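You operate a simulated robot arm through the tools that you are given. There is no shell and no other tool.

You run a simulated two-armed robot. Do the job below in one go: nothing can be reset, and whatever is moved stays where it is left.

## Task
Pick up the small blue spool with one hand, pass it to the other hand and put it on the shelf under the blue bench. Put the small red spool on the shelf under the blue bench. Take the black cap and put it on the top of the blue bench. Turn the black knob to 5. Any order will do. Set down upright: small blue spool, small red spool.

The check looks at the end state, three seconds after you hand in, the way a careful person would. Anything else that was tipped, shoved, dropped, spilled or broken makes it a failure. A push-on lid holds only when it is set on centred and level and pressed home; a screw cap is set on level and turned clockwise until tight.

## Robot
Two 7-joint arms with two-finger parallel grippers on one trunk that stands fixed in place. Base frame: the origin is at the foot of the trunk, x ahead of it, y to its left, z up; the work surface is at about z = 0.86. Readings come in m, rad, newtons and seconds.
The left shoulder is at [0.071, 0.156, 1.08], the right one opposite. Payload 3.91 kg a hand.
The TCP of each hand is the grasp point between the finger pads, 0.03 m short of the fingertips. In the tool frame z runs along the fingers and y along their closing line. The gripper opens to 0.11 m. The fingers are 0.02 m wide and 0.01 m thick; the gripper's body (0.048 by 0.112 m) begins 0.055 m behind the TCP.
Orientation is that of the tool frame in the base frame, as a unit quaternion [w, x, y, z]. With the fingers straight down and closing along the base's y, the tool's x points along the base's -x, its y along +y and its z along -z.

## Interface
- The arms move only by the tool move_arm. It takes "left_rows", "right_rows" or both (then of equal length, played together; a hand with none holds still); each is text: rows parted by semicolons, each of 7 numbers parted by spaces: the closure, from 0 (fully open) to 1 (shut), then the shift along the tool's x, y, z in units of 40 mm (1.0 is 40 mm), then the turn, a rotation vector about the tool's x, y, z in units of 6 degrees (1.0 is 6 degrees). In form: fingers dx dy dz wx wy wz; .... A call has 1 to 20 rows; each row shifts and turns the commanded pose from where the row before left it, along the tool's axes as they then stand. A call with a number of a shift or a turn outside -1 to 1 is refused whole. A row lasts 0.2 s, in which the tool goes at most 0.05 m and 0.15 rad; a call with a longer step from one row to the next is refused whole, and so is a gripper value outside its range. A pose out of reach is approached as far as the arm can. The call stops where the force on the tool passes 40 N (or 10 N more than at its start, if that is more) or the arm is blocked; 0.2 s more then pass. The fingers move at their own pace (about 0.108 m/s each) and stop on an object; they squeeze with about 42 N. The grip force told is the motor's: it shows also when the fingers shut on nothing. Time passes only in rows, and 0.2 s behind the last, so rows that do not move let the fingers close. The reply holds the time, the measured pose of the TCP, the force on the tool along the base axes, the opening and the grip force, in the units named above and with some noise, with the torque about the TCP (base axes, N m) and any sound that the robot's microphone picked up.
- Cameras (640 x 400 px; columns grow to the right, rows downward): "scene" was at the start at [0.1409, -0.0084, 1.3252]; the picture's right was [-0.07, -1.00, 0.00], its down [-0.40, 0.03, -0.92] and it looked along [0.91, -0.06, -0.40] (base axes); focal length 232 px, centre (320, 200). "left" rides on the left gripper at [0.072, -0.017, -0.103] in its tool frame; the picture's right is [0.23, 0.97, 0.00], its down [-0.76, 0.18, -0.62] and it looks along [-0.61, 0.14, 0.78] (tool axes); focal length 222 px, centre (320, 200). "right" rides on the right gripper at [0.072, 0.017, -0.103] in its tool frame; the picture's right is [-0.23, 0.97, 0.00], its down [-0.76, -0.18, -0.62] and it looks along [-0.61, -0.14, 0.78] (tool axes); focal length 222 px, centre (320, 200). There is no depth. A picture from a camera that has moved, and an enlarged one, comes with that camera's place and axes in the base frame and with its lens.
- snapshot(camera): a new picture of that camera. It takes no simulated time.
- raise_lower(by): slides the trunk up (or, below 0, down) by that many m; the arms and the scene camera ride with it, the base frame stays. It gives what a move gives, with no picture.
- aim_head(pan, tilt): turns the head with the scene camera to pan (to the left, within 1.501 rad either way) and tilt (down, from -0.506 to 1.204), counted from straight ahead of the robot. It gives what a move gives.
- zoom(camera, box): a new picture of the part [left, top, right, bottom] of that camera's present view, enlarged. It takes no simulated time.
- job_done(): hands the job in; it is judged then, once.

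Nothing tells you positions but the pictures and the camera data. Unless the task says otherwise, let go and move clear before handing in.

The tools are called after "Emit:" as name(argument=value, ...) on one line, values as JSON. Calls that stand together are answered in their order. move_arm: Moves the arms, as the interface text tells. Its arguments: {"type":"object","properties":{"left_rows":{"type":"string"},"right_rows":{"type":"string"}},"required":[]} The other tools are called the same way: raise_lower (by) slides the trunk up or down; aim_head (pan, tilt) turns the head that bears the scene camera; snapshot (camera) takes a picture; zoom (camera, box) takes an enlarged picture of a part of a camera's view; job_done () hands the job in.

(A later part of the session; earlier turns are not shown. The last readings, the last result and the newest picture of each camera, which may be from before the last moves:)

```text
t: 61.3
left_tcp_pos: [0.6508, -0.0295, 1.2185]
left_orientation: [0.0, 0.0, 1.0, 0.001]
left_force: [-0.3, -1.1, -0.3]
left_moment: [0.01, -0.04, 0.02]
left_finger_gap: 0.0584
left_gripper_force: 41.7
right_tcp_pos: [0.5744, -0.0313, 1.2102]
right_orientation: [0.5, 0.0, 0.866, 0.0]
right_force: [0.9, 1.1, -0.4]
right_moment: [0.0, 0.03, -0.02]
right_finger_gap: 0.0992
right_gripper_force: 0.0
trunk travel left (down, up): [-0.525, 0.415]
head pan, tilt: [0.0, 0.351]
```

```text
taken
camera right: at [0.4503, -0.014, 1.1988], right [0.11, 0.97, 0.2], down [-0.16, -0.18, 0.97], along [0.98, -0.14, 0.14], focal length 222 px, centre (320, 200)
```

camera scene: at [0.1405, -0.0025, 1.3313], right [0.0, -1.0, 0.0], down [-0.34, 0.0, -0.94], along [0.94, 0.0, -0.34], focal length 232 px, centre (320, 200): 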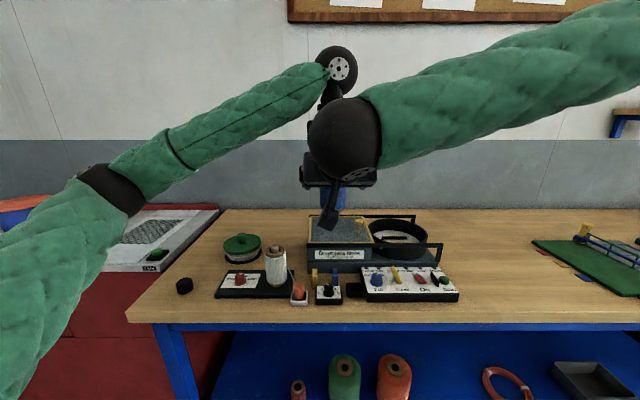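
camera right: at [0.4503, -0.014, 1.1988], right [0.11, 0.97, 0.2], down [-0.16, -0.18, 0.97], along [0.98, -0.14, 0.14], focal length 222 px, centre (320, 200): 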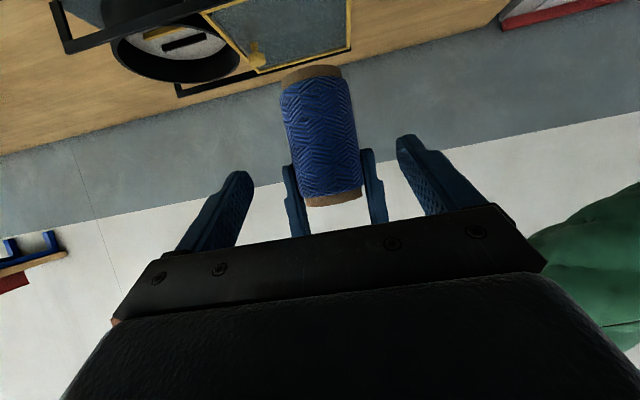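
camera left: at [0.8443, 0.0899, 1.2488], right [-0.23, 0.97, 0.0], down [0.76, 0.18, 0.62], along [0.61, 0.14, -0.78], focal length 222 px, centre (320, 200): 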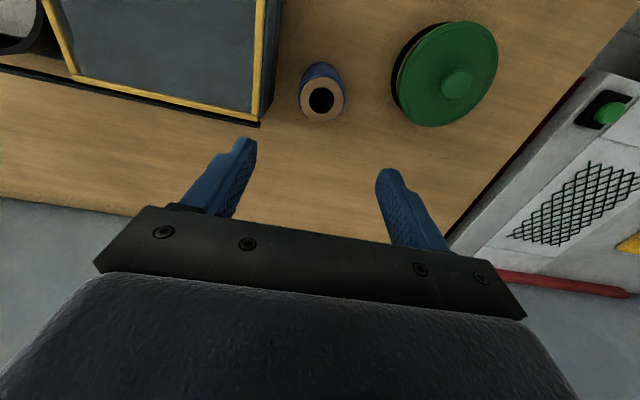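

Emit:
move_arm(right_rows="0.1 0 0.01 0.7 0 0 0;0.1 0 0.01 0.7 0 0 0;0.1 0 0.01 0.5 0 0 0;0.1 0 0 0.33 0 0 0;0.1 0 0 0 0 0 0")

Emit:
snapshot(camera="right")

Emit:
zoom(camera="scene", box=[260, 60, 420, 240])

Emit:
snapshot(camera="left")

```text
t: 62.5
left_tcp_pos: [0.6512, -0.0296, 1.2184]
left_orientation: [0.0, 0.001, 1.0, 0.0]
left_force: [0.2, 0.7, -1.7]
left_moment: [-0.02, 0.0, 0.01]
left_finger_gap: 0.0587
left_gripper_force: 41.6
right_tcp_pos: [0.6529, -0.0299, 1.1635]
right_orientation: [0.5, 0.0, 0.866, 0.0]
right_force: [0.2, -0.5, 0.4]
right_moment: [0.06, 0.0, 0.02]
right_finger_gap: 0.0991
right_gripper_force: 0.0
trunk travel left (down, up): [-0.525, 0.415]
head pan, tilt: [0.0, 0.351]
```

```text
taken
camera right: at [0.5279, -0.0124, 1.1527], right [0.11, 0.97, 0.2], down [-0.16, -0.18, 0.97], along [0.98, -0.14, 0.13], focal length 222 px, centre (320, 200)
```

right: 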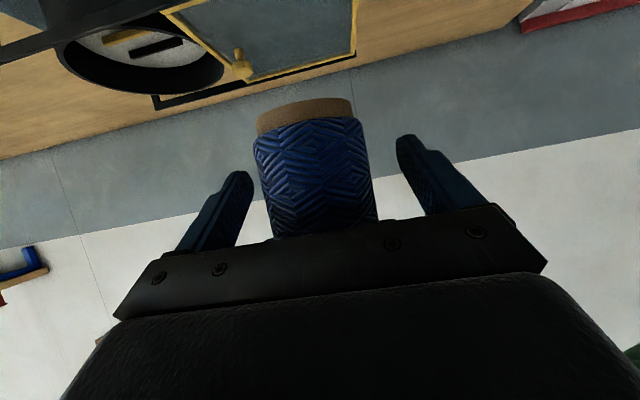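

```text
2.22 times, centred on (340, 150) of scene
camera zoom: at [0.1417, -0.0019, 1.3311], right [0.0, -1.0, 0.0], down [-0.34, 0.0, -0.94], along [0.94, 0.0, -0.34], focal length 515 px, centre (276, 311)
```

zoom: 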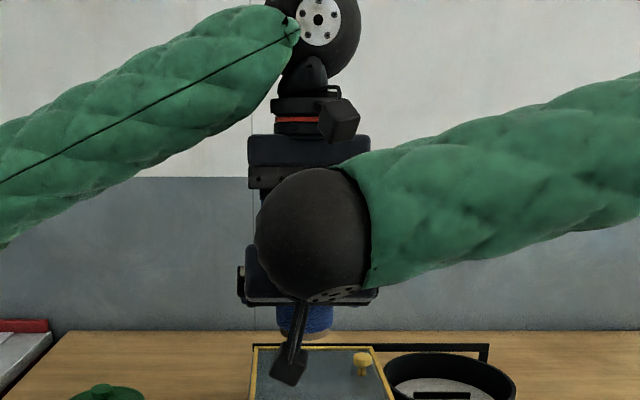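

```text
taken
camera left: at [0.5792, -0.048, 1.3226], right [-0.23, 0.97, 0.0], down [0.76, 0.18, 0.62], along [0.61, 0.14, -0.78], focal length 222 px, centre (320, 200)
```

left: 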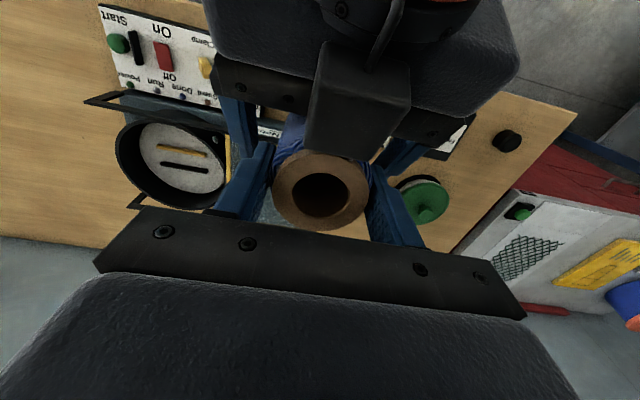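

Emit:
zoom(camera="left", box=[200, 0, 500, 230])

Emit:
zoom(camera="scene", box=[300, 120, 400, 220])

```text
1.74 times, centred on (350, 115) of left
camera zoom: at [0.5792, -0.048, 1.3226], right [-0.23, 0.97, 0.0], down [0.76, 0.18, 0.62], along [0.61, 0.14, -0.78], focal length 386 px, centre (268, 348)
```

zoom: 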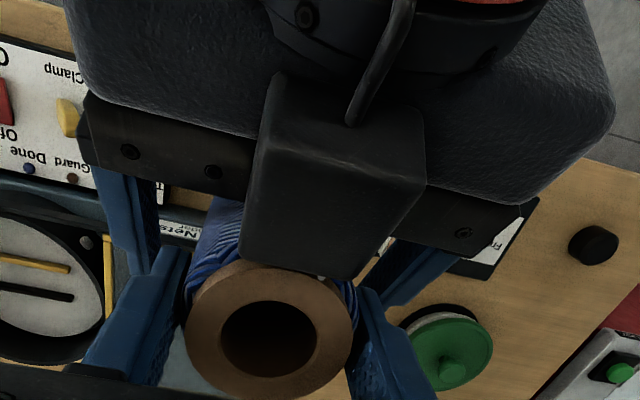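

```text
4.00 times, centred on (350, 170) of scene
camera zoom: at [0.1417, -0.0019, 1.3311], right [0.0, -1.0, 0.0], down [-0.34, 0.0, -0.94], along [0.94, 0.0, -0.34], focal length 927 px, centre (200, 320)
```

zoom: 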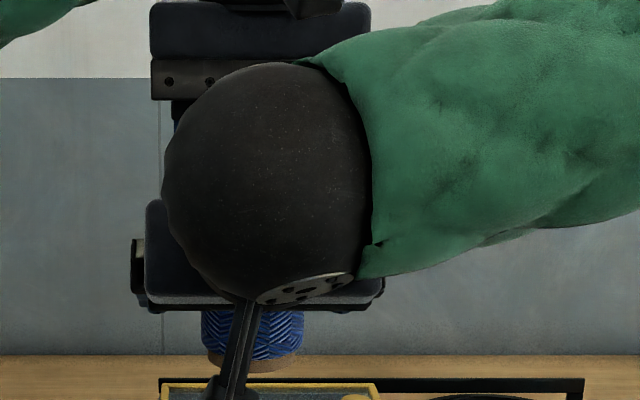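

The right fingers straddle the lower half of the spool with no contact forces. Closing the right gripper.

Emit:
move_arm(right_rows="0.4 0 0 0 0 0 0;0.7 0 0 0 0 0 0;1 0 0 0 0 0 0;1 0 0 0 0 0 0;1 0 0 0 0 0 0")

Emit:
snapshot(camera="right")

```text
t: 63.7
left_tcp_pos: [0.6519, -0.0305, 1.2181]
left_orientation: [0.0, 0.0, 1.0, 0.0]
left_force: [-2.1, 12.3, -1.1]
left_moment: [0.54, 0.06, -0.07]
left_finger_gap: 0.0584
left_gripper_force: 41.7
right_tcp_pos: [0.6525, -0.0307, 1.164]
right_orientation: [0.5, 0.001, 0.866, 0.0]
right_force: [2.2, -11.8, -0.5]
right_moment: [0.16, 0.08, 0.03]
right_finger_gap: 0.0581
right_gripper_force: 41.8
trunk travel left (down, up): [-0.525, 0.415]
head pan, tilt: [0.0, 0.351]
```

```text
taken
camera right: at [0.5282, -0.0127, 1.1527], right [0.12, 0.97, 0.2], down [-0.16, -0.18, 0.97], along [0.98, -0.14, 0.13], focal length 222 px, centre (320, 200)
```

right: 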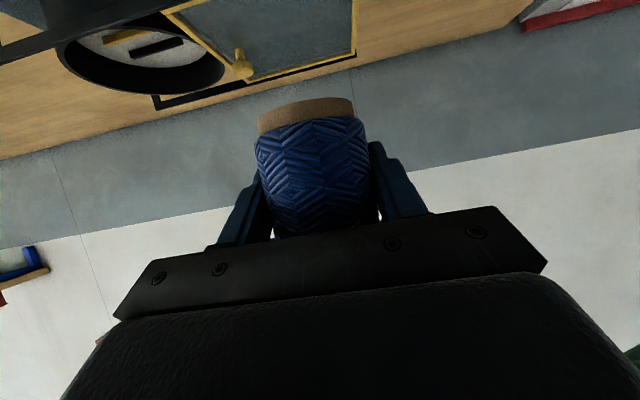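

Both hands hold it. The left hand opens and rises away.

Emit:
move_arm(left_rows="0.8 0 0 0 0 0 0;0.5 0 0 0 0 0 0;0.2 0 0 0 0 0 0;0.2 0 0 0 0 0 0;0.2 0 0 -0.4 0 0 0;0.2 0 0 -0.8 0 0 0;0.2 0 0 -1 0 0 0;0.2 0 0 -1 0 0 0;0.2 0 0 0 0 0 0")

Emit:
snapshot(camera="left")

Emit:
snapshot(camera="right")

Emit:
snapshot(camera="scene")

```text
t: 65.7
left_tcp_pos: [0.6525, -0.0301, 1.3468]
left_orientation: [-0.001, 0.001, 1.0, 0.0]
left_force: [-0.3, -0.5, 0.6]
left_moment: [-0.01, 0.04, -0.03]
left_finger_gap: 0.088
left_gripper_force: 0.1
right_tcp_pos: [0.654, -0.0292, 1.1625]
right_orientation: [0.5, 0.0, 0.866, -0.001]
right_force: [-0.3, -0.3, 0.2]
right_moment: [0.01, 0.03, 0.02]
right_finger_gap: 0.0583
right_gripper_force: 41.8
trunk travel left (down, up): [-0.525, 0.415]
head pan, tilt: [0.0, 0.351]
```

```text
taken
camera left: at [0.5798, -0.0476, 1.4513], right [-0.23, 0.97, 0.0], down [0.76, 0.18, 0.62], along [0.61, 0.14, -0.78], focal length 222 px, centre (320, 200)
```

left: 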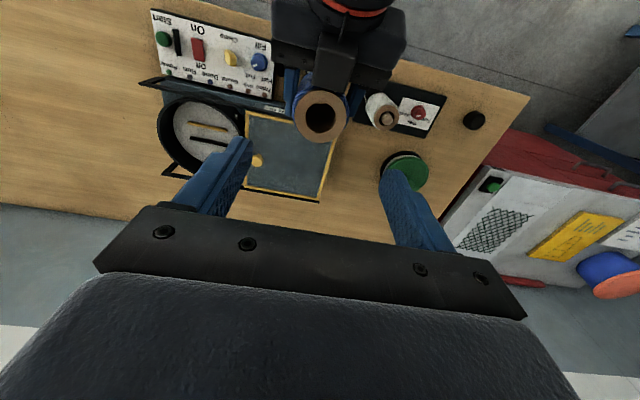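

```text
taken
camera right: at [0.5289, -0.0122, 1.1522], right [0.11, 0.97, 0.2], down [-0.16, -0.18, 0.97], along [0.98, -0.14, 0.13], focal length 222 px, centre (320, 200)
```

right: 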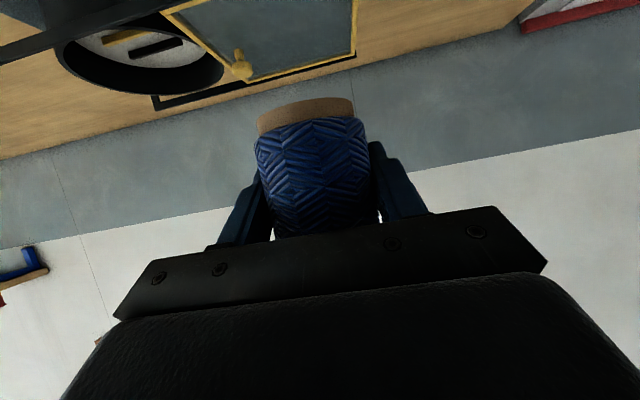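

```text
taken
camera scene: at [0.143, -0.0016, 1.3309], right [0.0, -1.0, 0.0], down [-0.34, 0.0, -0.94], along [0.94, 0.0, -0.34], focal length 232 px, centre (320, 200)
```

scene: 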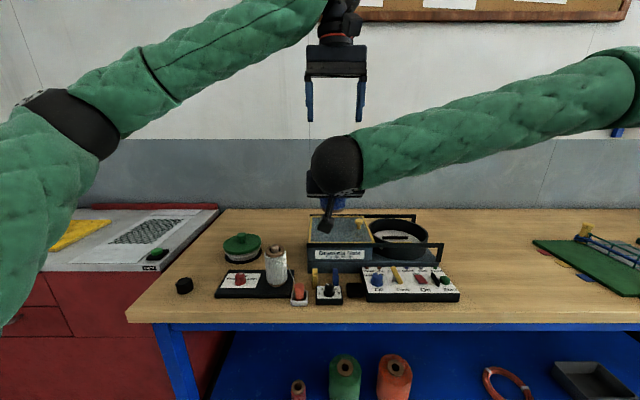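

The handover worked; the right hand now holds the blue spool upright. Both hands go back in front of the bench, the right one out to y ≈ -0.48.

Emit:
move_arm(left_rows="0.2 0 0.96 0 0 0 0;0.2 0 0.96 0 0 0 0;0.2 0 0.96 0 0 0 0;0.2 0 0.96 0 0 0 0;0.2 0 0.96 0 0 0 0;0.2 0 0.96 0 0 0 0;0.2 0.7 0 0.6 0 0 0;0.2 0.7 0 0.6 0 0 0;0.2 0.7 0 0.6 0 0 0;0.2 0.7 0 0.6 0 0 0;0.2 0.7 0 0.6 0 0 0;0.2 0.6 0 0.6 0 0 0;0.2 0 0 0 0 0 0", right_rows="1 0.14 -0.94 -0.242 0 0 0;1 0.14 -0.94 -0.242 0 0 0;1 0.14 -0.94 -0.242 0 0 0;1 0.14 -0.94 -0.242 0 0 0;1 0.14 -0.94 -0.242 0 0 0;1 0.14 -0.94 -0.242 0 0 0;1 0.14 -0.94 -0.242 0 0 0;1 0.14 -0.94 -0.242 0 0 0;1 0.14 -0.94 -0.242 0 0 0;1 0.14 -0.94 -0.242 0 0 0;1 0.14 -0.94 -0.242 0 0 0;1 0.14 -0.94 -0.242 0 0 0;1 0 0 0 0 0 0")

Emit:
aim_head(pan=-0.3, tilt=0.7)

Emit:
snapshot(camera="scene")

Emit:
snapshot(camera="right")

```text
t: 68.5
left_tcp_pos: [0.4872, 0.2009, 1.2027]
left_orientation: [0.0, 0.0, 1.0, 0.0]
left_force: [0.7, -0.4, -0.1]
left_moment: [0.0, 0.02, -0.03]
left_finger_gap: 0.0881
left_gripper_force: 0.1
right_tcp_pos: [0.5247, -0.4823, 1.1703]
right_orientation: [0.5, 0.001, 0.866, -0.001]
right_force: [-0.1, -0.4, -1.0]
right_moment: [0.01, 0.01, 0.0]
right_finger_gap: 0.0584
right_gripper_force: 42.0
right hand out of reach, approached as far as the arm can: row 7
trunk travel left (down, up): [-0.525, 0.415]
head pan, tilt: [0.0, 0.351]
```

```text
t: 69.3
left_tcp_pos: [0.4872, 0.2007, 1.2023]
left_orientation: [0.0, 0.001, 1.0, 0.0]
left_force: [0.8, -0.1, -0.4]
left_moment: [-0.05, 0.01, -0.01]
left_finger_gap: 0.0877
left_gripper_force: 0.1
right_tcp_pos: [0.5247, -0.4829, 1.1695]
right_orientation: [0.5, 0.001, 0.866, -0.002]
right_force: [1.1, 0.3, -2.0]
right_moment: [-0.02, 0.02, 0.02]
right_finger_gap: 0.0582
right_gripper_force: 42.0
trunk travel left (down, up): [-0.525, 0.415]
head pan, tilt: [-0.3, 0.7]
```

```text
taken
camera scene: at [0.1296, -0.0273, 1.2998], right [-0.3, -0.96, 0.0], down [-0.61, 0.19, -0.77], along [0.73, -0.23, -0.64], focal length 232 px, centre (320, 200)
```

scene: 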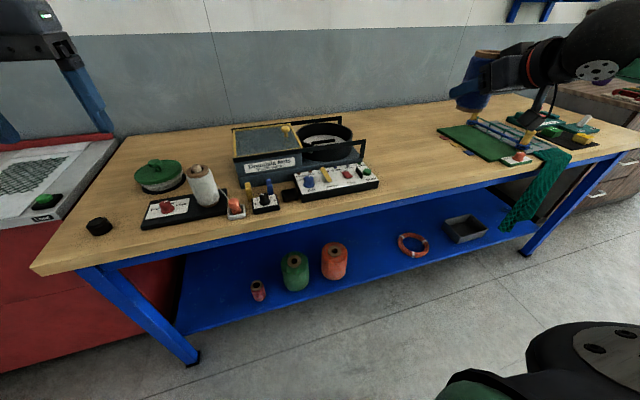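

```text
taken
camera right: at [0.4002, -0.4647, 1.158], right [0.11, 0.97, 0.2], down [-0.16, -0.18, 0.97], along [0.98, -0.14, 0.13], focal length 222 px, centre (320, 200)
```

right: 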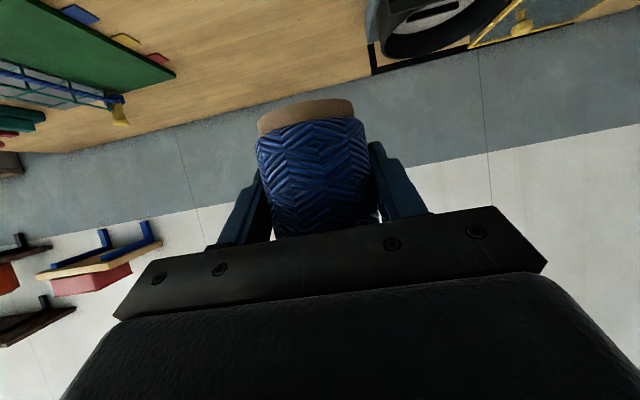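

Emit:
raise_lower(by=-0.25)

Emit:
raise_lower(by=-0.27)

Emit:
snapshot(camera="scene")

Emit:
snapshot(camera="right")

```text
t: 71.9
left_tcp_pos: [0.4875, 0.2007, 0.9527]
left_orientation: [0.0, 0.0, 1.0, 0.0]
left_force: [-0.1, 0.5, 0.2]
left_moment: [0.02, 0.0, -0.03]
left_finger_gap: 0.0881
left_gripper_force: 0.0
right_tcp_pos: [0.5235, -0.4815, 0.9199]
right_orientation: [0.5, 0.001, 0.866, 0.0]
right_force: [-0.8, -0.9, -1.2]
right_moment: [0.01, -0.04, 0.02]
right_finger_gap: 0.0582
right_gripper_force: 42.1
trunk travel left (down, up): [-0.275, 0.665]
head pan, tilt: [-0.3, 0.7]
```

```text
t: 74.7
left_tcp_pos: [0.4866, 0.2018, 0.683]
left_orientation: [0.0, 0.0, 1.0, 0.0]
left_force: [0.5, 0.0, -0.9]
left_moment: [-0.05, -0.02, -0.02]
left_finger_gap: 0.088
left_gripper_force: 0.0
right_tcp_pos: [0.5246, -0.483, 0.65]
right_orientation: [0.5, 0.001, 0.866, -0.001]
right_force: [-0.1, 0.4, -0.3]
right_moment: [-0.02, -0.01, -0.04]
right_finger_gap: 0.0584
right_gripper_force: 41.7
trunk travel left (down, up): [-0.005, 0.935]
head pan, tilt: [-0.3, 0.7]
```

```text
taken
camera scene: at [0.1294, -0.0271, 0.7798], right [-0.3, -0.96, 0.0], down [-0.62, 0.19, -0.76], along [0.73, -0.23, -0.64], focal length 232 px, centre (320, 200)
```

scene: 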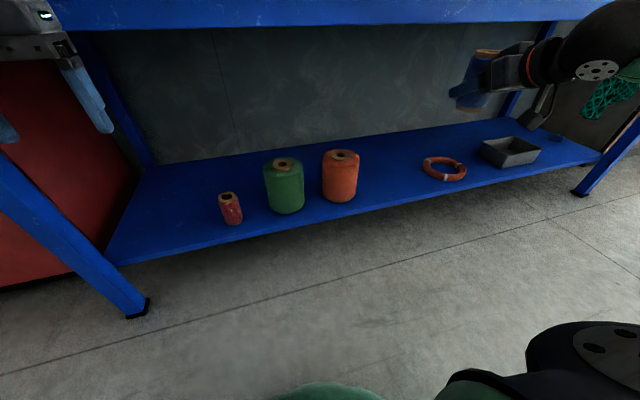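

```text
taken
camera right: at [0.4001, -0.4645, 0.6382], right [0.11, 0.97, 0.2], down [-0.16, -0.18, 0.97], along [0.98, -0.14, 0.13], focal length 222 px, centre (320, 200)
```

right: 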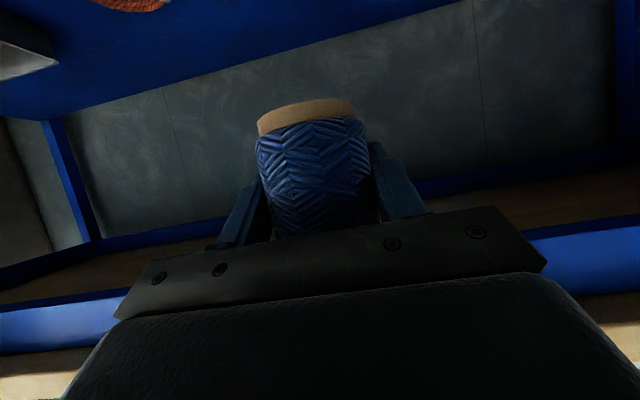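

The shelf between the orange spool (edge y ≈ -0.39) and the ring (edge y ≈ -0.71) is free, so I'll aim for (0.75, -0.52). First I'll lower the right hand in front of the shelf.

Emit:
move_arm(right_rows="1 0.92 -0.116 0.531 0 0 0;1 0.92 -0.116 0.531 0 0 0;1 0.92 -0.116 0.531 0 0 0;1 0.92 -0.116 0.531 0 0 0;1 0.92 -0.116 0.531 0 0 0;1 0.92 -0.116 0.531 0 0 0;1 0.92 -0.116 0.531 0 0 0;1 0.92 -0.116 0.531 0 0 0;1 0 0 0 0 0 0")

Emit:
snapshot(camera="scene")

Emit:
snapshot(camera="right")

```text
t: 76.7
left_tcp_pos: [0.4867, 0.2009, 0.6823]
left_orientation: [0.0, -0.001, 1.0, 0.0]
left_force: [0.2, 0.5, 0.5]
left_moment: [0.02, -0.03, 0.05]
left_finger_gap: 0.088
left_gripper_force: 0.0
right_tcp_pos: [0.528, -0.5257, 0.3061]
right_orientation: [0.5, 0.0, 0.866, 0.001]
right_force: [-0.2, -0.1, -0.8]
right_moment: [-0.04, 0.04, 0.03]
right_finger_gap: 0.0582
right_gripper_force: 41.9
right hand out of reach, approached as far as the arm can: row 3
trunk travel left (down, up): [-0.005, 0.935]
head pan, tilt: [-0.3, 0.7]
```

```text
taken
camera scene: at [0.1294, -0.0272, 0.7797], right [-0.3, -0.96, 0.0], down [-0.62, 0.19, -0.76], along [0.73, -0.23, -0.64], focal length 232 px, centre (320, 200)
```

scene: 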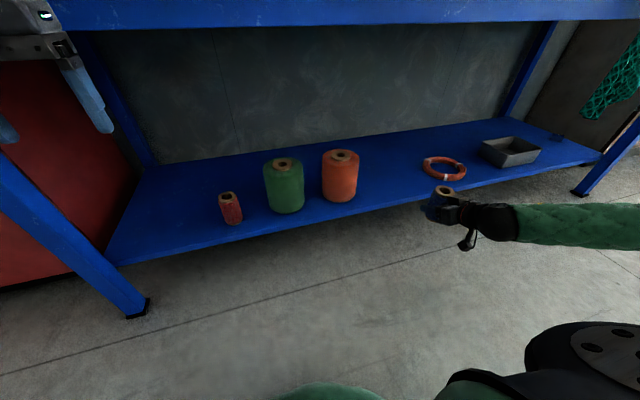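

```text
taken
camera right: at [0.4049, -0.5077, 0.2952], right [0.11, 0.97, 0.2], down [-0.16, -0.18, 0.97], along [0.98, -0.14, 0.13], focal length 222 px, centre (320, 200)
```

right: 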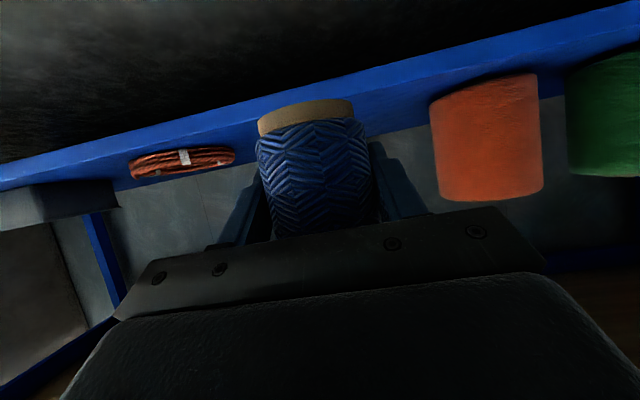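

Emit:
move_arm(right_rows="1 -0.469 0 0.812 0 0 0;1 -0.469 0 0.812 0 0 0;1 -0.469 0 0.812 0 0 0;1 -0.469 0 0.812 0 0 0;1 -0.469 0.05 0.812 0 0 0;1 -0.469 0.05 0.812 0 0 0;1 0 0 0 0 0 0")

Emit:
snapshot(camera="scene")

Emit:
snapshot(camera="right")

```text
t: 78.2
left_tcp_pos: [0.4872, 0.2018, 0.6833]
left_orientation: [0.0, 0.001, 1.0, 0.001]
left_force: [-1.1, -0.6, 0.3]
left_moment: [-0.01, 0.0, -0.02]
left_finger_gap: 0.0882
left_gripper_force: 0.1
right_tcp_pos: [0.7525, -0.5184, 0.3092]
right_orientation: [0.499, 0.001, 0.866, -0.001]
right_force: [-0.2, -0.4, -1.2]
right_moment: [0.03, -0.03, 0.01]
right_finger_gap: 0.0585
right_gripper_force: 42.3
trunk travel left (down, up): [-0.005, 0.935]
head pan, tilt: [-0.3, 0.7]
```

```text
taken
camera scene: at [0.1296, -0.0271, 0.7796], right [-0.3, -0.96, 0.0], down [-0.62, 0.19, -0.76], along [0.73, -0.23, -0.64], focal length 232 px, centre (320, 200)
```

scene: 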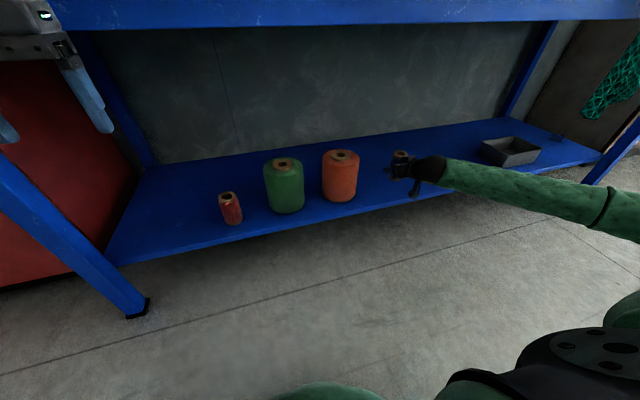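

```text
taken
camera right: at [0.6292, -0.5015, 0.2985], right [0.11, 0.97, 0.2], down [-0.16, -0.18, 0.97], along [0.98, -0.14, 0.13], focal length 222 px, centre (320, 200)
```

right: 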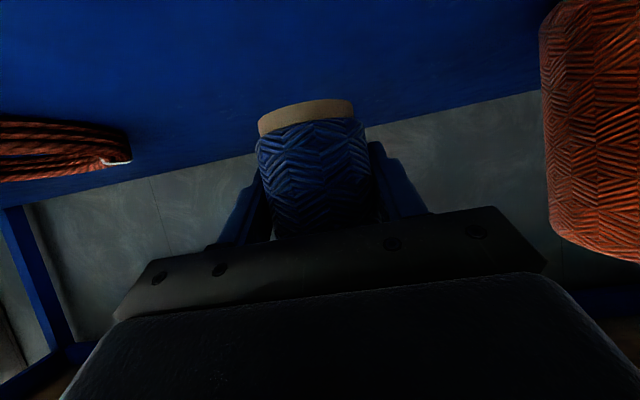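

Emit:
move_arm(right_rows="1 0.433 0 0.25 0 0 0;1 0.433 0 0.25 0 0 0;1 0.06 0 0.035 0 0 0;1 0.035 0 0.02 0 0 0;1 0 0 0 0 0 0")

Emit:
zoom(camera="scene", box=[360, 120, 460, 220])

Emit:
snapshot(camera="right")

```text
t: 79.5
left_tcp_pos: [0.488, 0.2016, 0.6826]
left_orientation: [0.0, 0.001, 1.0, -0.001]
left_force: [-0.3, -0.3, 1.0]
left_moment: [-0.03, 0.01, -0.01]
left_finger_gap: 0.0881
left_gripper_force: 0.2
right_tcp_pos: [0.7542, -0.5194, 0.2658]
right_orientation: [0.5, 0.001, 0.866, 0.0]
right_force: [0.4, -0.8, -1.9]
right_moment: [0.0, -0.01, -0.02]
right_finger_gap: 0.0583
right_gripper_force: 42.2
trunk travel left (down, up): [-0.005, 0.935]
head pan, tilt: [-0.3, 0.7]
```

```text
4.00 times, centred on (410, 170) of scene
camera zoom: at [0.1295, -0.0271, 0.7797], right [-0.3, -0.96, 0.0], down [-0.62, 0.19, -0.76], along [0.73, -0.23, -0.64], focal length 927 px, centre (-40, 320)
```

zoom: 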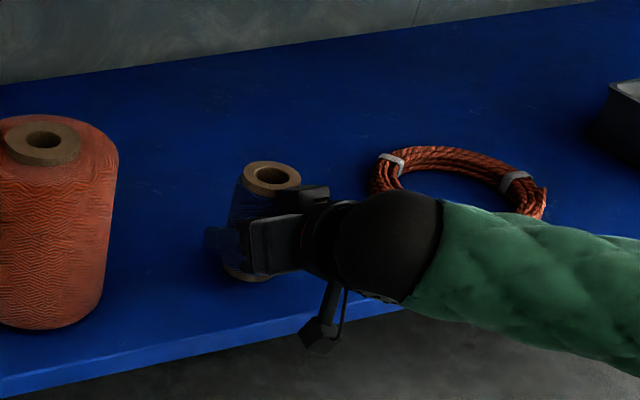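

```text
taken
camera right: at [0.6294, -0.5017, 0.2555], right [0.11, 0.97, 0.2], down [-0.16, -0.18, 0.97], along [0.98, -0.14, 0.13], focal length 222 px, centre (320, 200)
```

right: 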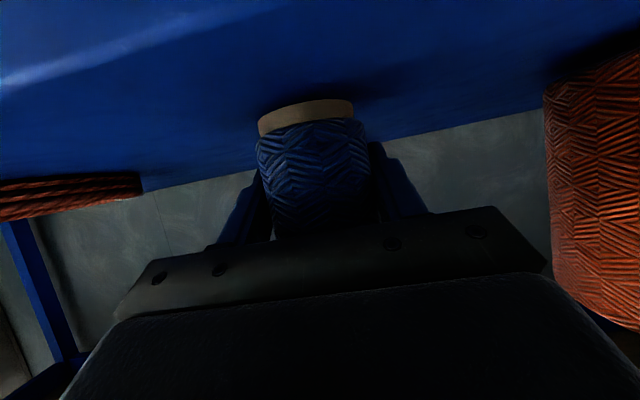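

Emit:
move_arm(right_rows="1 0.0325 0 0.019 0 0 0;1 0.0325 0 0.019 0 0 0;1 0 0 0 0 0 0")

```text
t: 80.2
left_tcp_pos: [0.4875, 0.2006, 0.6829]
left_orientation: [0.001, 0.0, 1.0, 0.0]
left_force: [0.0, 0.4, 0.1]
left_moment: [0.0, 0.0, 0.04]
left_finger_gap: 0.0879
left_gripper_force: 0.1
right_tcp_pos: [0.7544, -0.5183, 0.2637]
right_orientation: [0.499, 0.0, 0.866, 0.0]
right_force: [-0.5, -0.2, -1.7]
right_moment: [-0.01, -0.05, 0.0]
right_finger_gap: 0.0584
right_gripper_force: 41.8
trunk travel left (down, up): [-0.005, 0.935]
head pan, tilt: [-0.3, 0.7]
```

Emit:
move_arm(right_rows="1 0.0325 0 0.019 0 0 0;1 0.02 0 0.012 0 0 0;1 0 0 0 0 0 0")

```text
t: 81.0
left_tcp_pos: [0.4869, 0.2011, 0.683]
left_orientation: [0.0, 0.0, 1.0, 0.0]
left_force: [0.4, 0.2, -0.7]
left_moment: [-0.01, -0.01, 0.03]
left_finger_gap: 0.0881
left_gripper_force: 0.1
right_tcp_pos: [0.7549, -0.5189, 0.2612]
right_orientation: [0.499, 0.0, 0.866, 0.0]
right_force: [0.1, 0.0, -0.2]
right_moment: [-0.04, 0.01, 0.03]
right_finger_gap: 0.0584
right_gripper_force: 41.8
trunk travel left (down, up): [-0.005, 0.935]
head pan, tilt: [-0.3, 0.7]
```

Emit:
move_arm(right_rows="1 0.0325 0 0.019 0 0 0;1 0 0 0 0 0 0")

```text
t: 81.7
left_tcp_pos: [0.486, 0.2018, 0.6832]
left_orientation: [-0.001, 0.0, 1.0, 0.0]
left_force: [0.3, 0.5, -0.1]
left_moment: [-0.03, -0.01, -0.05]
left_finger_gap: 0.088
left_gripper_force: 0.0
right_tcp_pos: [0.7534, -0.5194, 0.2609]
right_orientation: [0.502, 0.0, 0.865, 0.001]
right_force: [-2.5, 0.3, 7.8]
right_moment: [0.04, 0.3, 0.0]
right_finger_gap: 0.0582
right_gripper_force: 42.0
trunk travel left (down, up): [-0.005, 0.935]
head pan, tilt: [-0.3, 0.7]
```

Contact at 8 N. I'll open the right hand and back it out along its own axis.

Emit:
move_arm(right_rows="0.85 0 0 0 0 0 0;0.6 0 0 0 0 0 0;0.3 0 0 0 0 0 0;0.15 0 0 0 0 0 0;0.15 0 0 0 0 0 0")

Emit:
snapshot(camera="right")

Emit:
zoom(camera="scene", box=[360, 120, 460, 220])

```text
t: 82.8
left_tcp_pos: [0.4874, 0.202, 0.683]
left_orientation: [0.0, 0.0, 1.0, 0.0]
left_force: [-0.1, -0.3, -0.2]
left_moment: [-0.04, 0.03, 0.01]
left_finger_gap: 0.0876
left_gripper_force: 0.0
right_tcp_pos: [0.7541, -0.52, 0.2587]
right_orientation: [0.499, 0.001, 0.866, 0.0]
right_force: [-0.8, -0.7, 0.4]
right_moment: [-0.01, -0.01, 0.02]
right_finger_gap: 0.0933
right_gripper_force: 0.1
trunk travel left (down, up): [-0.005, 0.935]
head pan, tilt: [-0.3, 0.7]
```

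```text
taken
camera right: at [0.6297, -0.5013, 0.2481], right [0.11, 0.97, 0.2], down [-0.16, -0.18, 0.97], along [0.98, -0.14, 0.13], focal length 222 px, centre (320, 200)
```

right: 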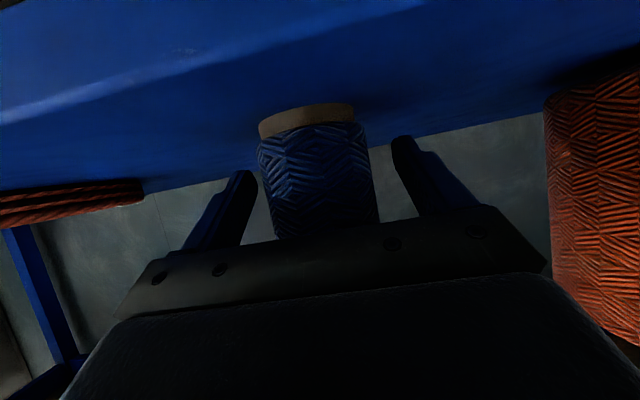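

```text
4.00 times, centred on (410, 170) of scene
camera zoom: at [0.1295, -0.027, 0.7797], right [-0.3, -0.96, 0.0], down [-0.62, 0.19, -0.76], along [0.73, -0.23, -0.64], focal length 927 px, centre (-40, 320)
```

zoom: 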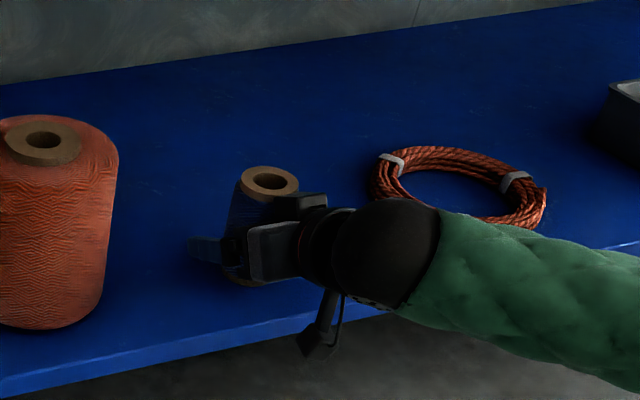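

Emit:
move_arm(right_rows="0.15 0 0 -0.3 0 0 0;0.15 0 0 -0.6 0 0 0;0.15 0 0 -0.9 0 0 0;0.15 0 0 -0.9 0 0 0;0.15 0 0 -0.9 0 0 0;0.15 0 0 -0.9 0 0 0;0.15 0 0 0 0 0 0")

Emit:
snapshot(camera="scene")

Emit:
snapshot(camera="right")

```text
t: 84.5
left_tcp_pos: [0.4866, 0.2013, 0.6826]
left_orientation: [0.0, 0.001, 1.0, 0.0]
left_force: [-0.2, 0.6, -0.3]
left_moment: [-0.01, 0.03, 0.0]
left_finger_gap: 0.088
left_gripper_force: 0.1
right_tcp_pos: [0.5951, -0.5177, 0.3495]
right_orientation: [0.5, 0.001, 0.866, 0.0]
right_force: [0.2, 0.7, 0.2]
right_moment: [0.02, 0.01, 0.0]
right_finger_gap: 0.0933
right_gripper_force: 0.0
trunk travel left (down, up): [-0.005, 0.935]
head pan, tilt: [-0.3, 0.7]
```

```text
taken
camera scene: at [0.1294, -0.027, 0.7797], right [-0.3, -0.96, 0.0], down [-0.62, 0.19, -0.76], along [0.73, -0.23, -0.64], focal length 232 px, centre (320, 200)
```

scene: 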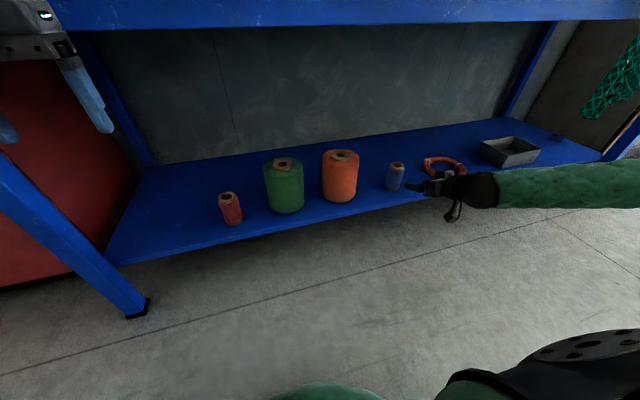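

```text
taken
camera right: at [0.472, -0.5005, 0.3389], right [0.11, 0.97, 0.2], down [-0.16, -0.18, 0.97], along [0.98, -0.14, 0.13], focal length 222 px, centre (320, 200)
```

right: 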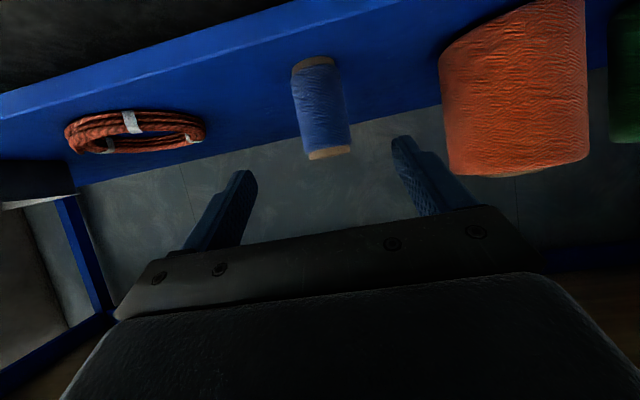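

The blue spool stands upright on the shelf. I'll pull the right hand fully out in front of the bench, raise it, then raise the trunk.

Emit:
move_arm(right_rows="0.15 0.47 0 -0.81 0 0 0;0.15 0.47 0 -0.81 0 0 0;0.15 -0.928 0.13 -0.536 0 0 0;0.15 -0.928 0.13 -0.536 0 0 0;0.15 -0.928 0.13 -0.536 0 0 0;0.15 -0.928 0.13 -0.536 0 0 0;0.15 -0.928 0.13 -0.536 0 0 0;0.15 -0.928 0.13 -0.536 0 0 0;0.15 -0.928 0.13 -0.536 0 0 0;0.15 0 0 0 0 0 0")

Emit:
snapshot(camera="scene")

Emit:
zoom(camera="scene", box=[200, 120, 480, 260])

```text
t: 86.7
left_tcp_pos: [0.4862, 0.2024, 0.6826]
left_orientation: [0.001, 0.0, 1.0, 0.0]
left_force: [-1.1, -0.6, 1.1]
left_moment: [0.0, 0.01, 0.01]
left_finger_gap: 0.088
left_gripper_force: 0.2
right_tcp_pos: [0.5293, -0.4864, 0.6499]
right_orientation: [0.5, 0.0, 0.866, 0.0]
right_force: [-0.2, 0.3, 0.6]
right_moment: [-0.01, -0.01, -0.01]
right_finger_gap: 0.0935
right_gripper_force: 0.2
right hand out of reach, approached as far as the arm can: row 4, 5
trunk travel left (down, up): [-0.005, 0.935]
head pan, tilt: [-0.3, 0.7]
```

```text
taken
camera scene: at [0.1294, -0.0269, 0.7797], right [-0.3, -0.96, 0.0], down [-0.62, 0.19, -0.76], along [0.73, -0.23, -0.64], focal length 232 px, centre (320, 200)
```

scene: 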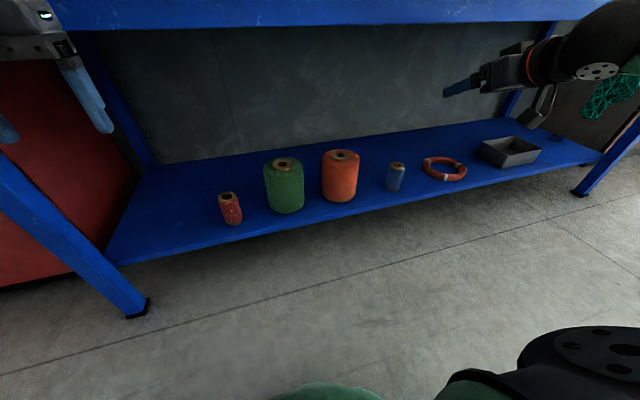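

```text
2.29 times, centred on (340, 190) of scene
camera zoom: at [0.1294, -0.0269, 0.7797], right [-0.3, -0.96, 0.0], down [-0.62, 0.19, -0.76], along [0.73, -0.23, -0.64], focal length 530 px, centre (274, 223)
```

zoom: 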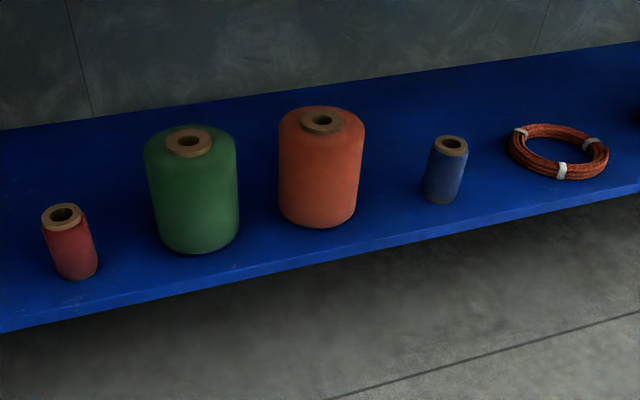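

Both small spools stand upright on the shelf. Now I'll raise the trunk for the knob.

Emit:
raise_lower(by=0.26)

Emit:
raise_lower(by=0.26)

Emit:
aim_head(pan=-0.05, tilt=0.65)

Emit:
snapshot(camera="scene")

Emit:
zoom(camera="scene", box=[280, 160, 380, 240])

```text
t: 89.3
left_tcp_pos: [0.4863, 0.2014, 0.9428]
left_orientation: [0.0, 0.0, 1.0, 0.001]
left_force: [0.4, -0.3, 0.6]
left_moment: [-0.01, 0.01, 0.02]
left_finger_gap: 0.0879
left_gripper_force: 0.0
right_tcp_pos: [0.5286, -0.4861, 0.9086]
right_orientation: [0.5, 0.001, 0.866, 0.0]
right_force: [-0.4, -0.1, 0.0]
right_moment: [0.0, 0.05, -0.01]
right_finger_gap: 0.0937
right_gripper_force: 0.0
trunk travel left (down, up): [-0.265, 0.675]
head pan, tilt: [-0.3, 0.7]
```

```text
t: 92.0
left_tcp_pos: [0.487, 0.2013, 1.203]
left_orientation: [0.0, 0.0, 1.0, 0.0]
left_force: [0.5, 0.7, -0.1]
left_moment: [-0.03, 0.06, 0.03]
left_finger_gap: 0.0881
left_gripper_force: 0.0
right_tcp_pos: [0.5297, -0.4872, 1.1689]
right_orientation: [0.5, 0.001, 0.866, 0.0]
right_force: [-0.1, 0.8, 0.5]
right_moment: [-0.02, 0.01, -0.04]
right_finger_gap: 0.0936
right_gripper_force: 0.1
trunk travel left (down, up): [-0.525, 0.415]
head pan, tilt: [-0.3, 0.7]
```

```text
t: 92.8
left_tcp_pos: [0.4868, 0.2002, 1.203]
left_orientation: [-0.001, 0.001, 1.0, -0.001]
left_force: [0.0, 0.1, 0.2]
left_moment: [0.02, -0.01, 0.01]
left_finger_gap: 0.0883
left_gripper_force: 0.1
right_tcp_pos: [0.5284, -0.487, 1.1683]
right_orientation: [0.5, 0.001, 0.866, 0.0]
right_force: [-0.4, 1.1, 0.9]
right_moment: [0.01, 0.02, 0.03]
right_finger_gap: 0.0935
right_gripper_force: 0.1
trunk travel left (down, up): [-0.525, 0.415]
head pan, tilt: [-0.051, 0.649]
```

```text
taken
camera scene: at [0.1351, -0.0064, 1.3041], right [-0.05, -1.0, 0.0], down [-0.6, 0.03, -0.8], along [0.8, -0.04, -0.6], focal length 232 px, centre (320, 200)
```

scene: 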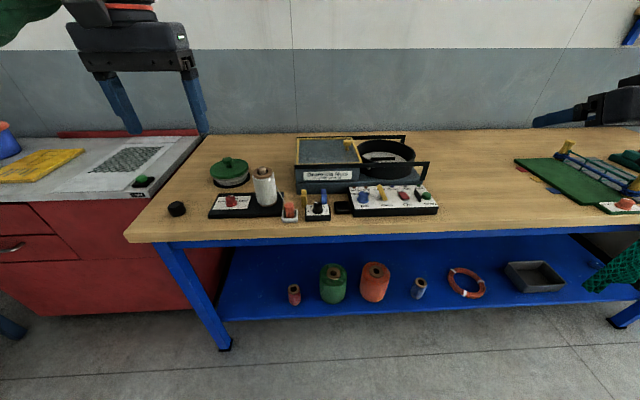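

```text
5.00 times, centred on (330, 200) of scene
camera zoom: at [0.1351, -0.0064, 1.3041], right [-0.05, -1.0, 0.0], down [-0.6, 0.03, -0.8], along [0.8, -0.04, -0.6], focal length 1159 px, centre (270, 200)
```

zoom: 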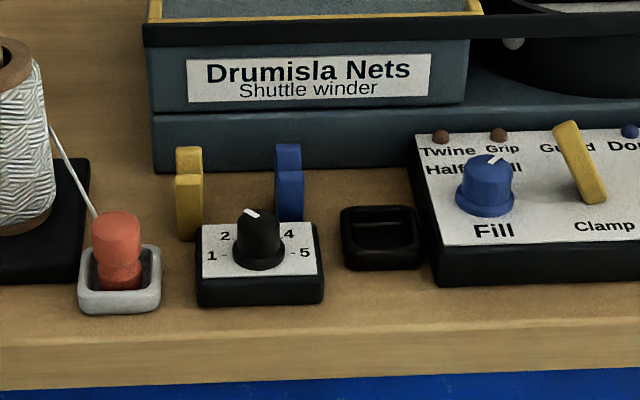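

The knob's top is at about (0.642, -0.024, 0.908), pointing at 2, so it needs 135° clockwise. I'll bring the left hand above it, narrow the fingers and pre-rotate 67.5° counter-clockwise.

Emit:
move_arm(left_rows="0.6 -0.484 -0.7 0.478 0 0 0;0.6 -0.484 -0.7 0.478 0 0 0;0.6 -0.484 -0.7 0.478 0 0 0;0.6 -0.484 -0.7 0.478 0 0 0;0.6 -0.484 -0.7 0.478 0 0 0;0.6 -0.484 -0.7 0.478 0 0 0;0.6 -0.484 -0.7 0.478 0 0 0;0.6 -0.484 -0.7 0.478 0 0 0;0.6 0 0 0 0 0 -1;0.6 0 0 0 0 0 -1;0.6 0 0 0 0 0 -1;0.6 0 0 0 0 0 -1;0.6 0 0 0 0 0 -1;0.6 0 0 0 0 0 -1;0.6 0 0 0 0 0 -1;0.6 0 0 0 0 0 -1;0.6 0 0 0 0 0 -1;0.6 0 0 0 0 0 -1;0.6 0 0 0 0 0 -1;0.6 0 0 0 0 0 -0.25")

Emit:
snapshot(camera="scene")

Emit:
snapshot(camera="left")

Emit:
zoom(camera="scene", box=[270, 130, 390, 230])

```text
t: 97.0
left_tcp_pos: [0.6415, -0.0227, 1.0496]
left_orientation: [-0.001, -0.555, 0.832, 0.0]
left_force: [0.2, 0.2, 0.6]
left_moment: [-0.03, 0.02, 0.0]
left_finger_gap: 0.0442
left_gripper_force: 0.1
right_tcp_pos: [0.529, -0.4871, 1.1691]
right_orientation: [0.5, 0.0, 0.866, 0.0]
right_force: [0.1, -0.7, 0.2]
right_moment: [0.03, 0.01, 0.01]
right_finger_gap: 0.0936
right_gripper_force: 0.0
trunk travel left (down, up): [-0.525, 0.415]
head pan, tilt: [-0.051, 0.649]
```

```text
taken
camera scene: at [0.1352, -0.0065, 1.3041], right [-0.05, -1.0, 0.0], down [-0.6, 0.03, -0.8], along [0.8, -0.04, -0.6], focal length 232 px, centre (320, 200)
```

scene: 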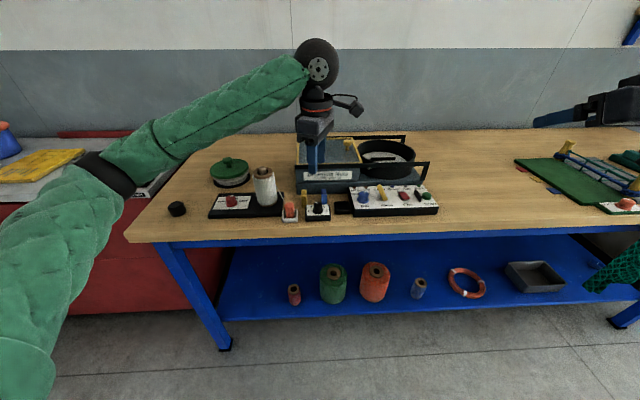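

```text
taken
camera left: at [0.6298, -0.0969, 1.1546], right [-0.99, 0.16, 0.0], down [0.13, 0.77, 0.62], along [0.1, 0.62, -0.78], focal length 222 px, centre (320, 200)
```

left: 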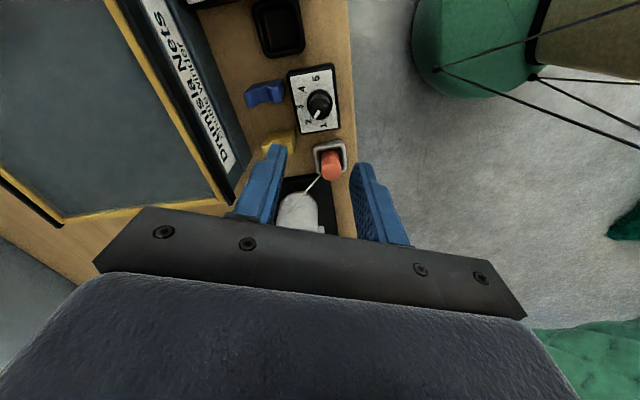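

```text
4.00 times, centred on (330, 180) of scene
camera zoom: at [0.1352, -0.0065, 1.3041], right [-0.05, -1.0, 0.0], down [-0.6, 0.03, -0.8], along [0.8, -0.04, -0.6], focal length 927 px, centre (280, 280)
```

zoom: 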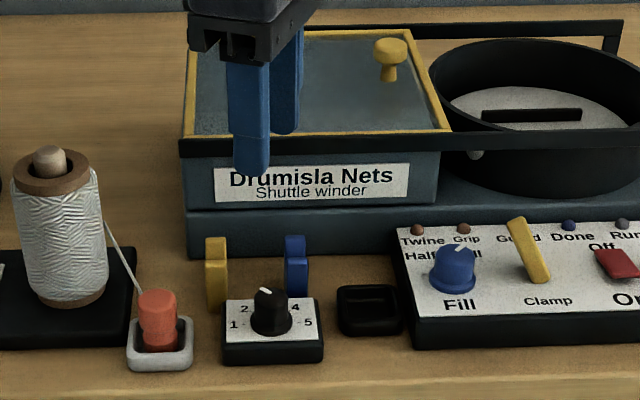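

Emit:
zoom(camera="left", box=[270, 50, 370, 150])

```text
4.00 times, centred on (320, 100) of left
camera zoom: at [0.6298, -0.0969, 1.1546], right [-0.99, 0.16, 0.0], down [0.13, 0.77, 0.62], along [0.1, 0.62, -0.78], focal length 888 px, centre (320, 600)
```

zoom: 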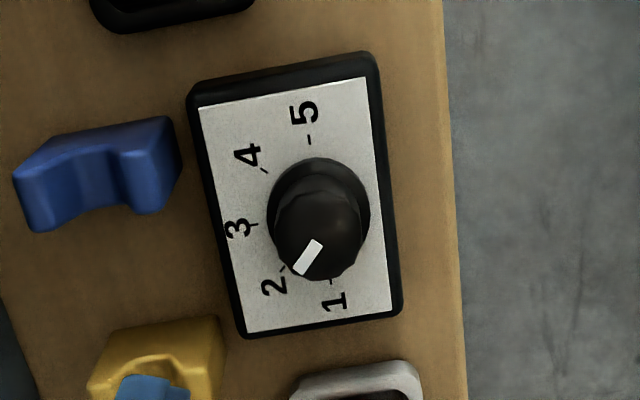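

Emit:
move_arm(left_rows="0.6 0.042 -0.03 0.9 0 0 0;0.6 0 0 0.9 0 0 0;0.6 0 0 0.9 0 0 0;0.6 0 0 0.3 0 0 0;0.6 0 0 0 0 0 0")

Emit:
zoom(camera="scene", box=[290, 160, 350, 220])

Emit:
zoom(camera="left", box=[240, 80, 400, 220])

```text
t: 98.2
left_tcp_pos: [0.6431, -0.0232, 0.9286]
left_orientation: [0.0, -0.556, 0.831, -0.001]
left_force: [-0.7, -0.9, 0.0]
left_moment: [0.02, 0.04, 0.0]
left_finger_gap: 0.0439
left_gripper_force: 0.0
right_tcp_pos: [0.5299, -0.487, 1.1673]
right_orientation: [0.5, 0.001, 0.866, -0.001]
right_force: [-0.6, -0.2, 0.0]
right_moment: [-0.03, 0.01, -0.01]
right_finger_gap: 0.0932
right_gripper_force: 0.2
trunk travel left (down, up): [-0.525, 0.415]
head pan, tilt: [-0.051, 0.649]
```

```text
6.67 times, centred on (320, 190) of scene
camera zoom: at [0.1353, -0.0064, 1.304], right [-0.05, -1.0, 0.0], down [-0.6, 0.03, -0.8], along [0.8, -0.04, -0.6], focal length 1545 px, centre (320, 267)
```

zoom: 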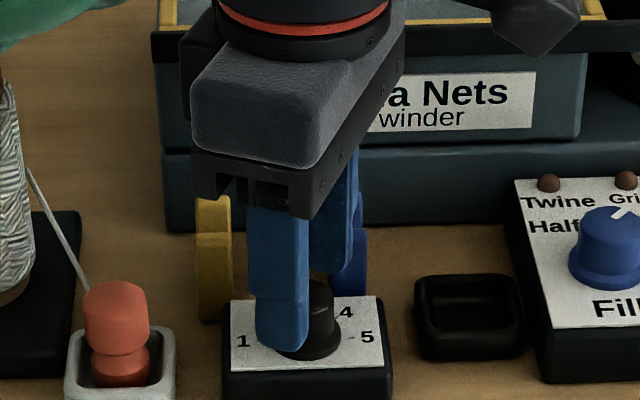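

```text
2.86 times, centred on (320, 150) of left
camera zoom: at [0.6308, -0.0985, 1.0343], right [-0.99, 0.16, 0.0], down [0.13, 0.77, 0.62], along [0.1, 0.61, -0.78], focal length 635 px, centre (320, 343)
```

zoom: 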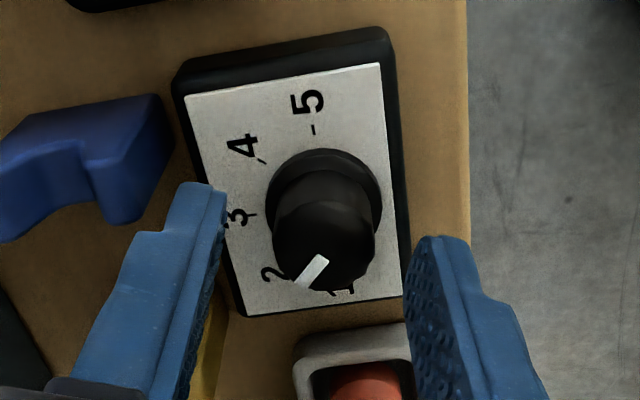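

Emit:
move_arm(left_rows="0.6 0.087 -0.017 0 0 0 0;0.6 0 0 0.225 0 0 0;0.6 0 0 0 0 0 0")

Emit:
zoom(camera="left", box=[240, 80, 400, 220])

Emit:
zoom(camera="scene", box=[300, 180, 340, 220])

```text
t: 99.0
left_tcp_pos: [0.6419, -0.0287, 0.9221]
left_orientation: [0.0, -0.556, 0.831, 0.0]
left_force: [1.0, 0.5, 0.5]
left_moment: [-0.01, -0.01, -0.02]
left_finger_gap: 0.044
left_gripper_force: 0.1
right_tcp_pos: [0.5281, -0.4872, 1.168]
right_orientation: [0.5, 0.001, 0.866, -0.001]
right_force: [0.0, 0.7, 0.3]
right_moment: [0.0, 0.0, -0.01]
right_finger_gap: 0.0934
right_gripper_force: 0.0
trunk travel left (down, up): [-0.525, 0.415]
head pan, tilt: [-0.051, 0.649]
```

```text
2.86 times, centred on (320, 150) of left
camera zoom: at [0.6296, -0.1026, 1.0261], right [-0.99, 0.16, 0.0], down [0.13, 0.77, 0.62], along [0.1, 0.61, -0.78], focal length 635 px, centre (320, 343)
```

zoom: 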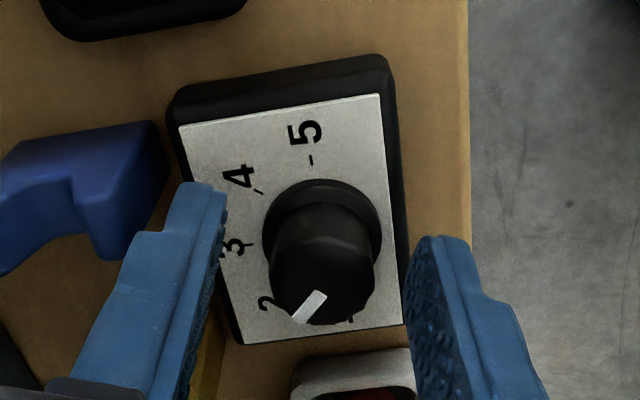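

```text
10.00 times, centred on (320, 200) of scene
camera zoom: at [0.135, -0.0067, 1.3041], right [-0.05, -1.0, 0.0], down [-0.6, 0.03, -0.8], along [0.8, -0.04, -0.6], focal length 2318 px, centre (320, 200)
```

zoom: 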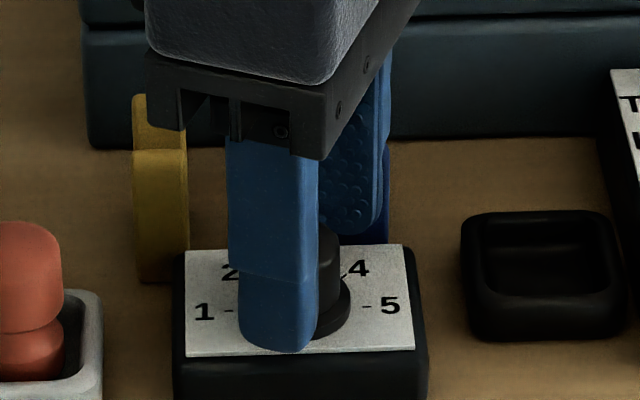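

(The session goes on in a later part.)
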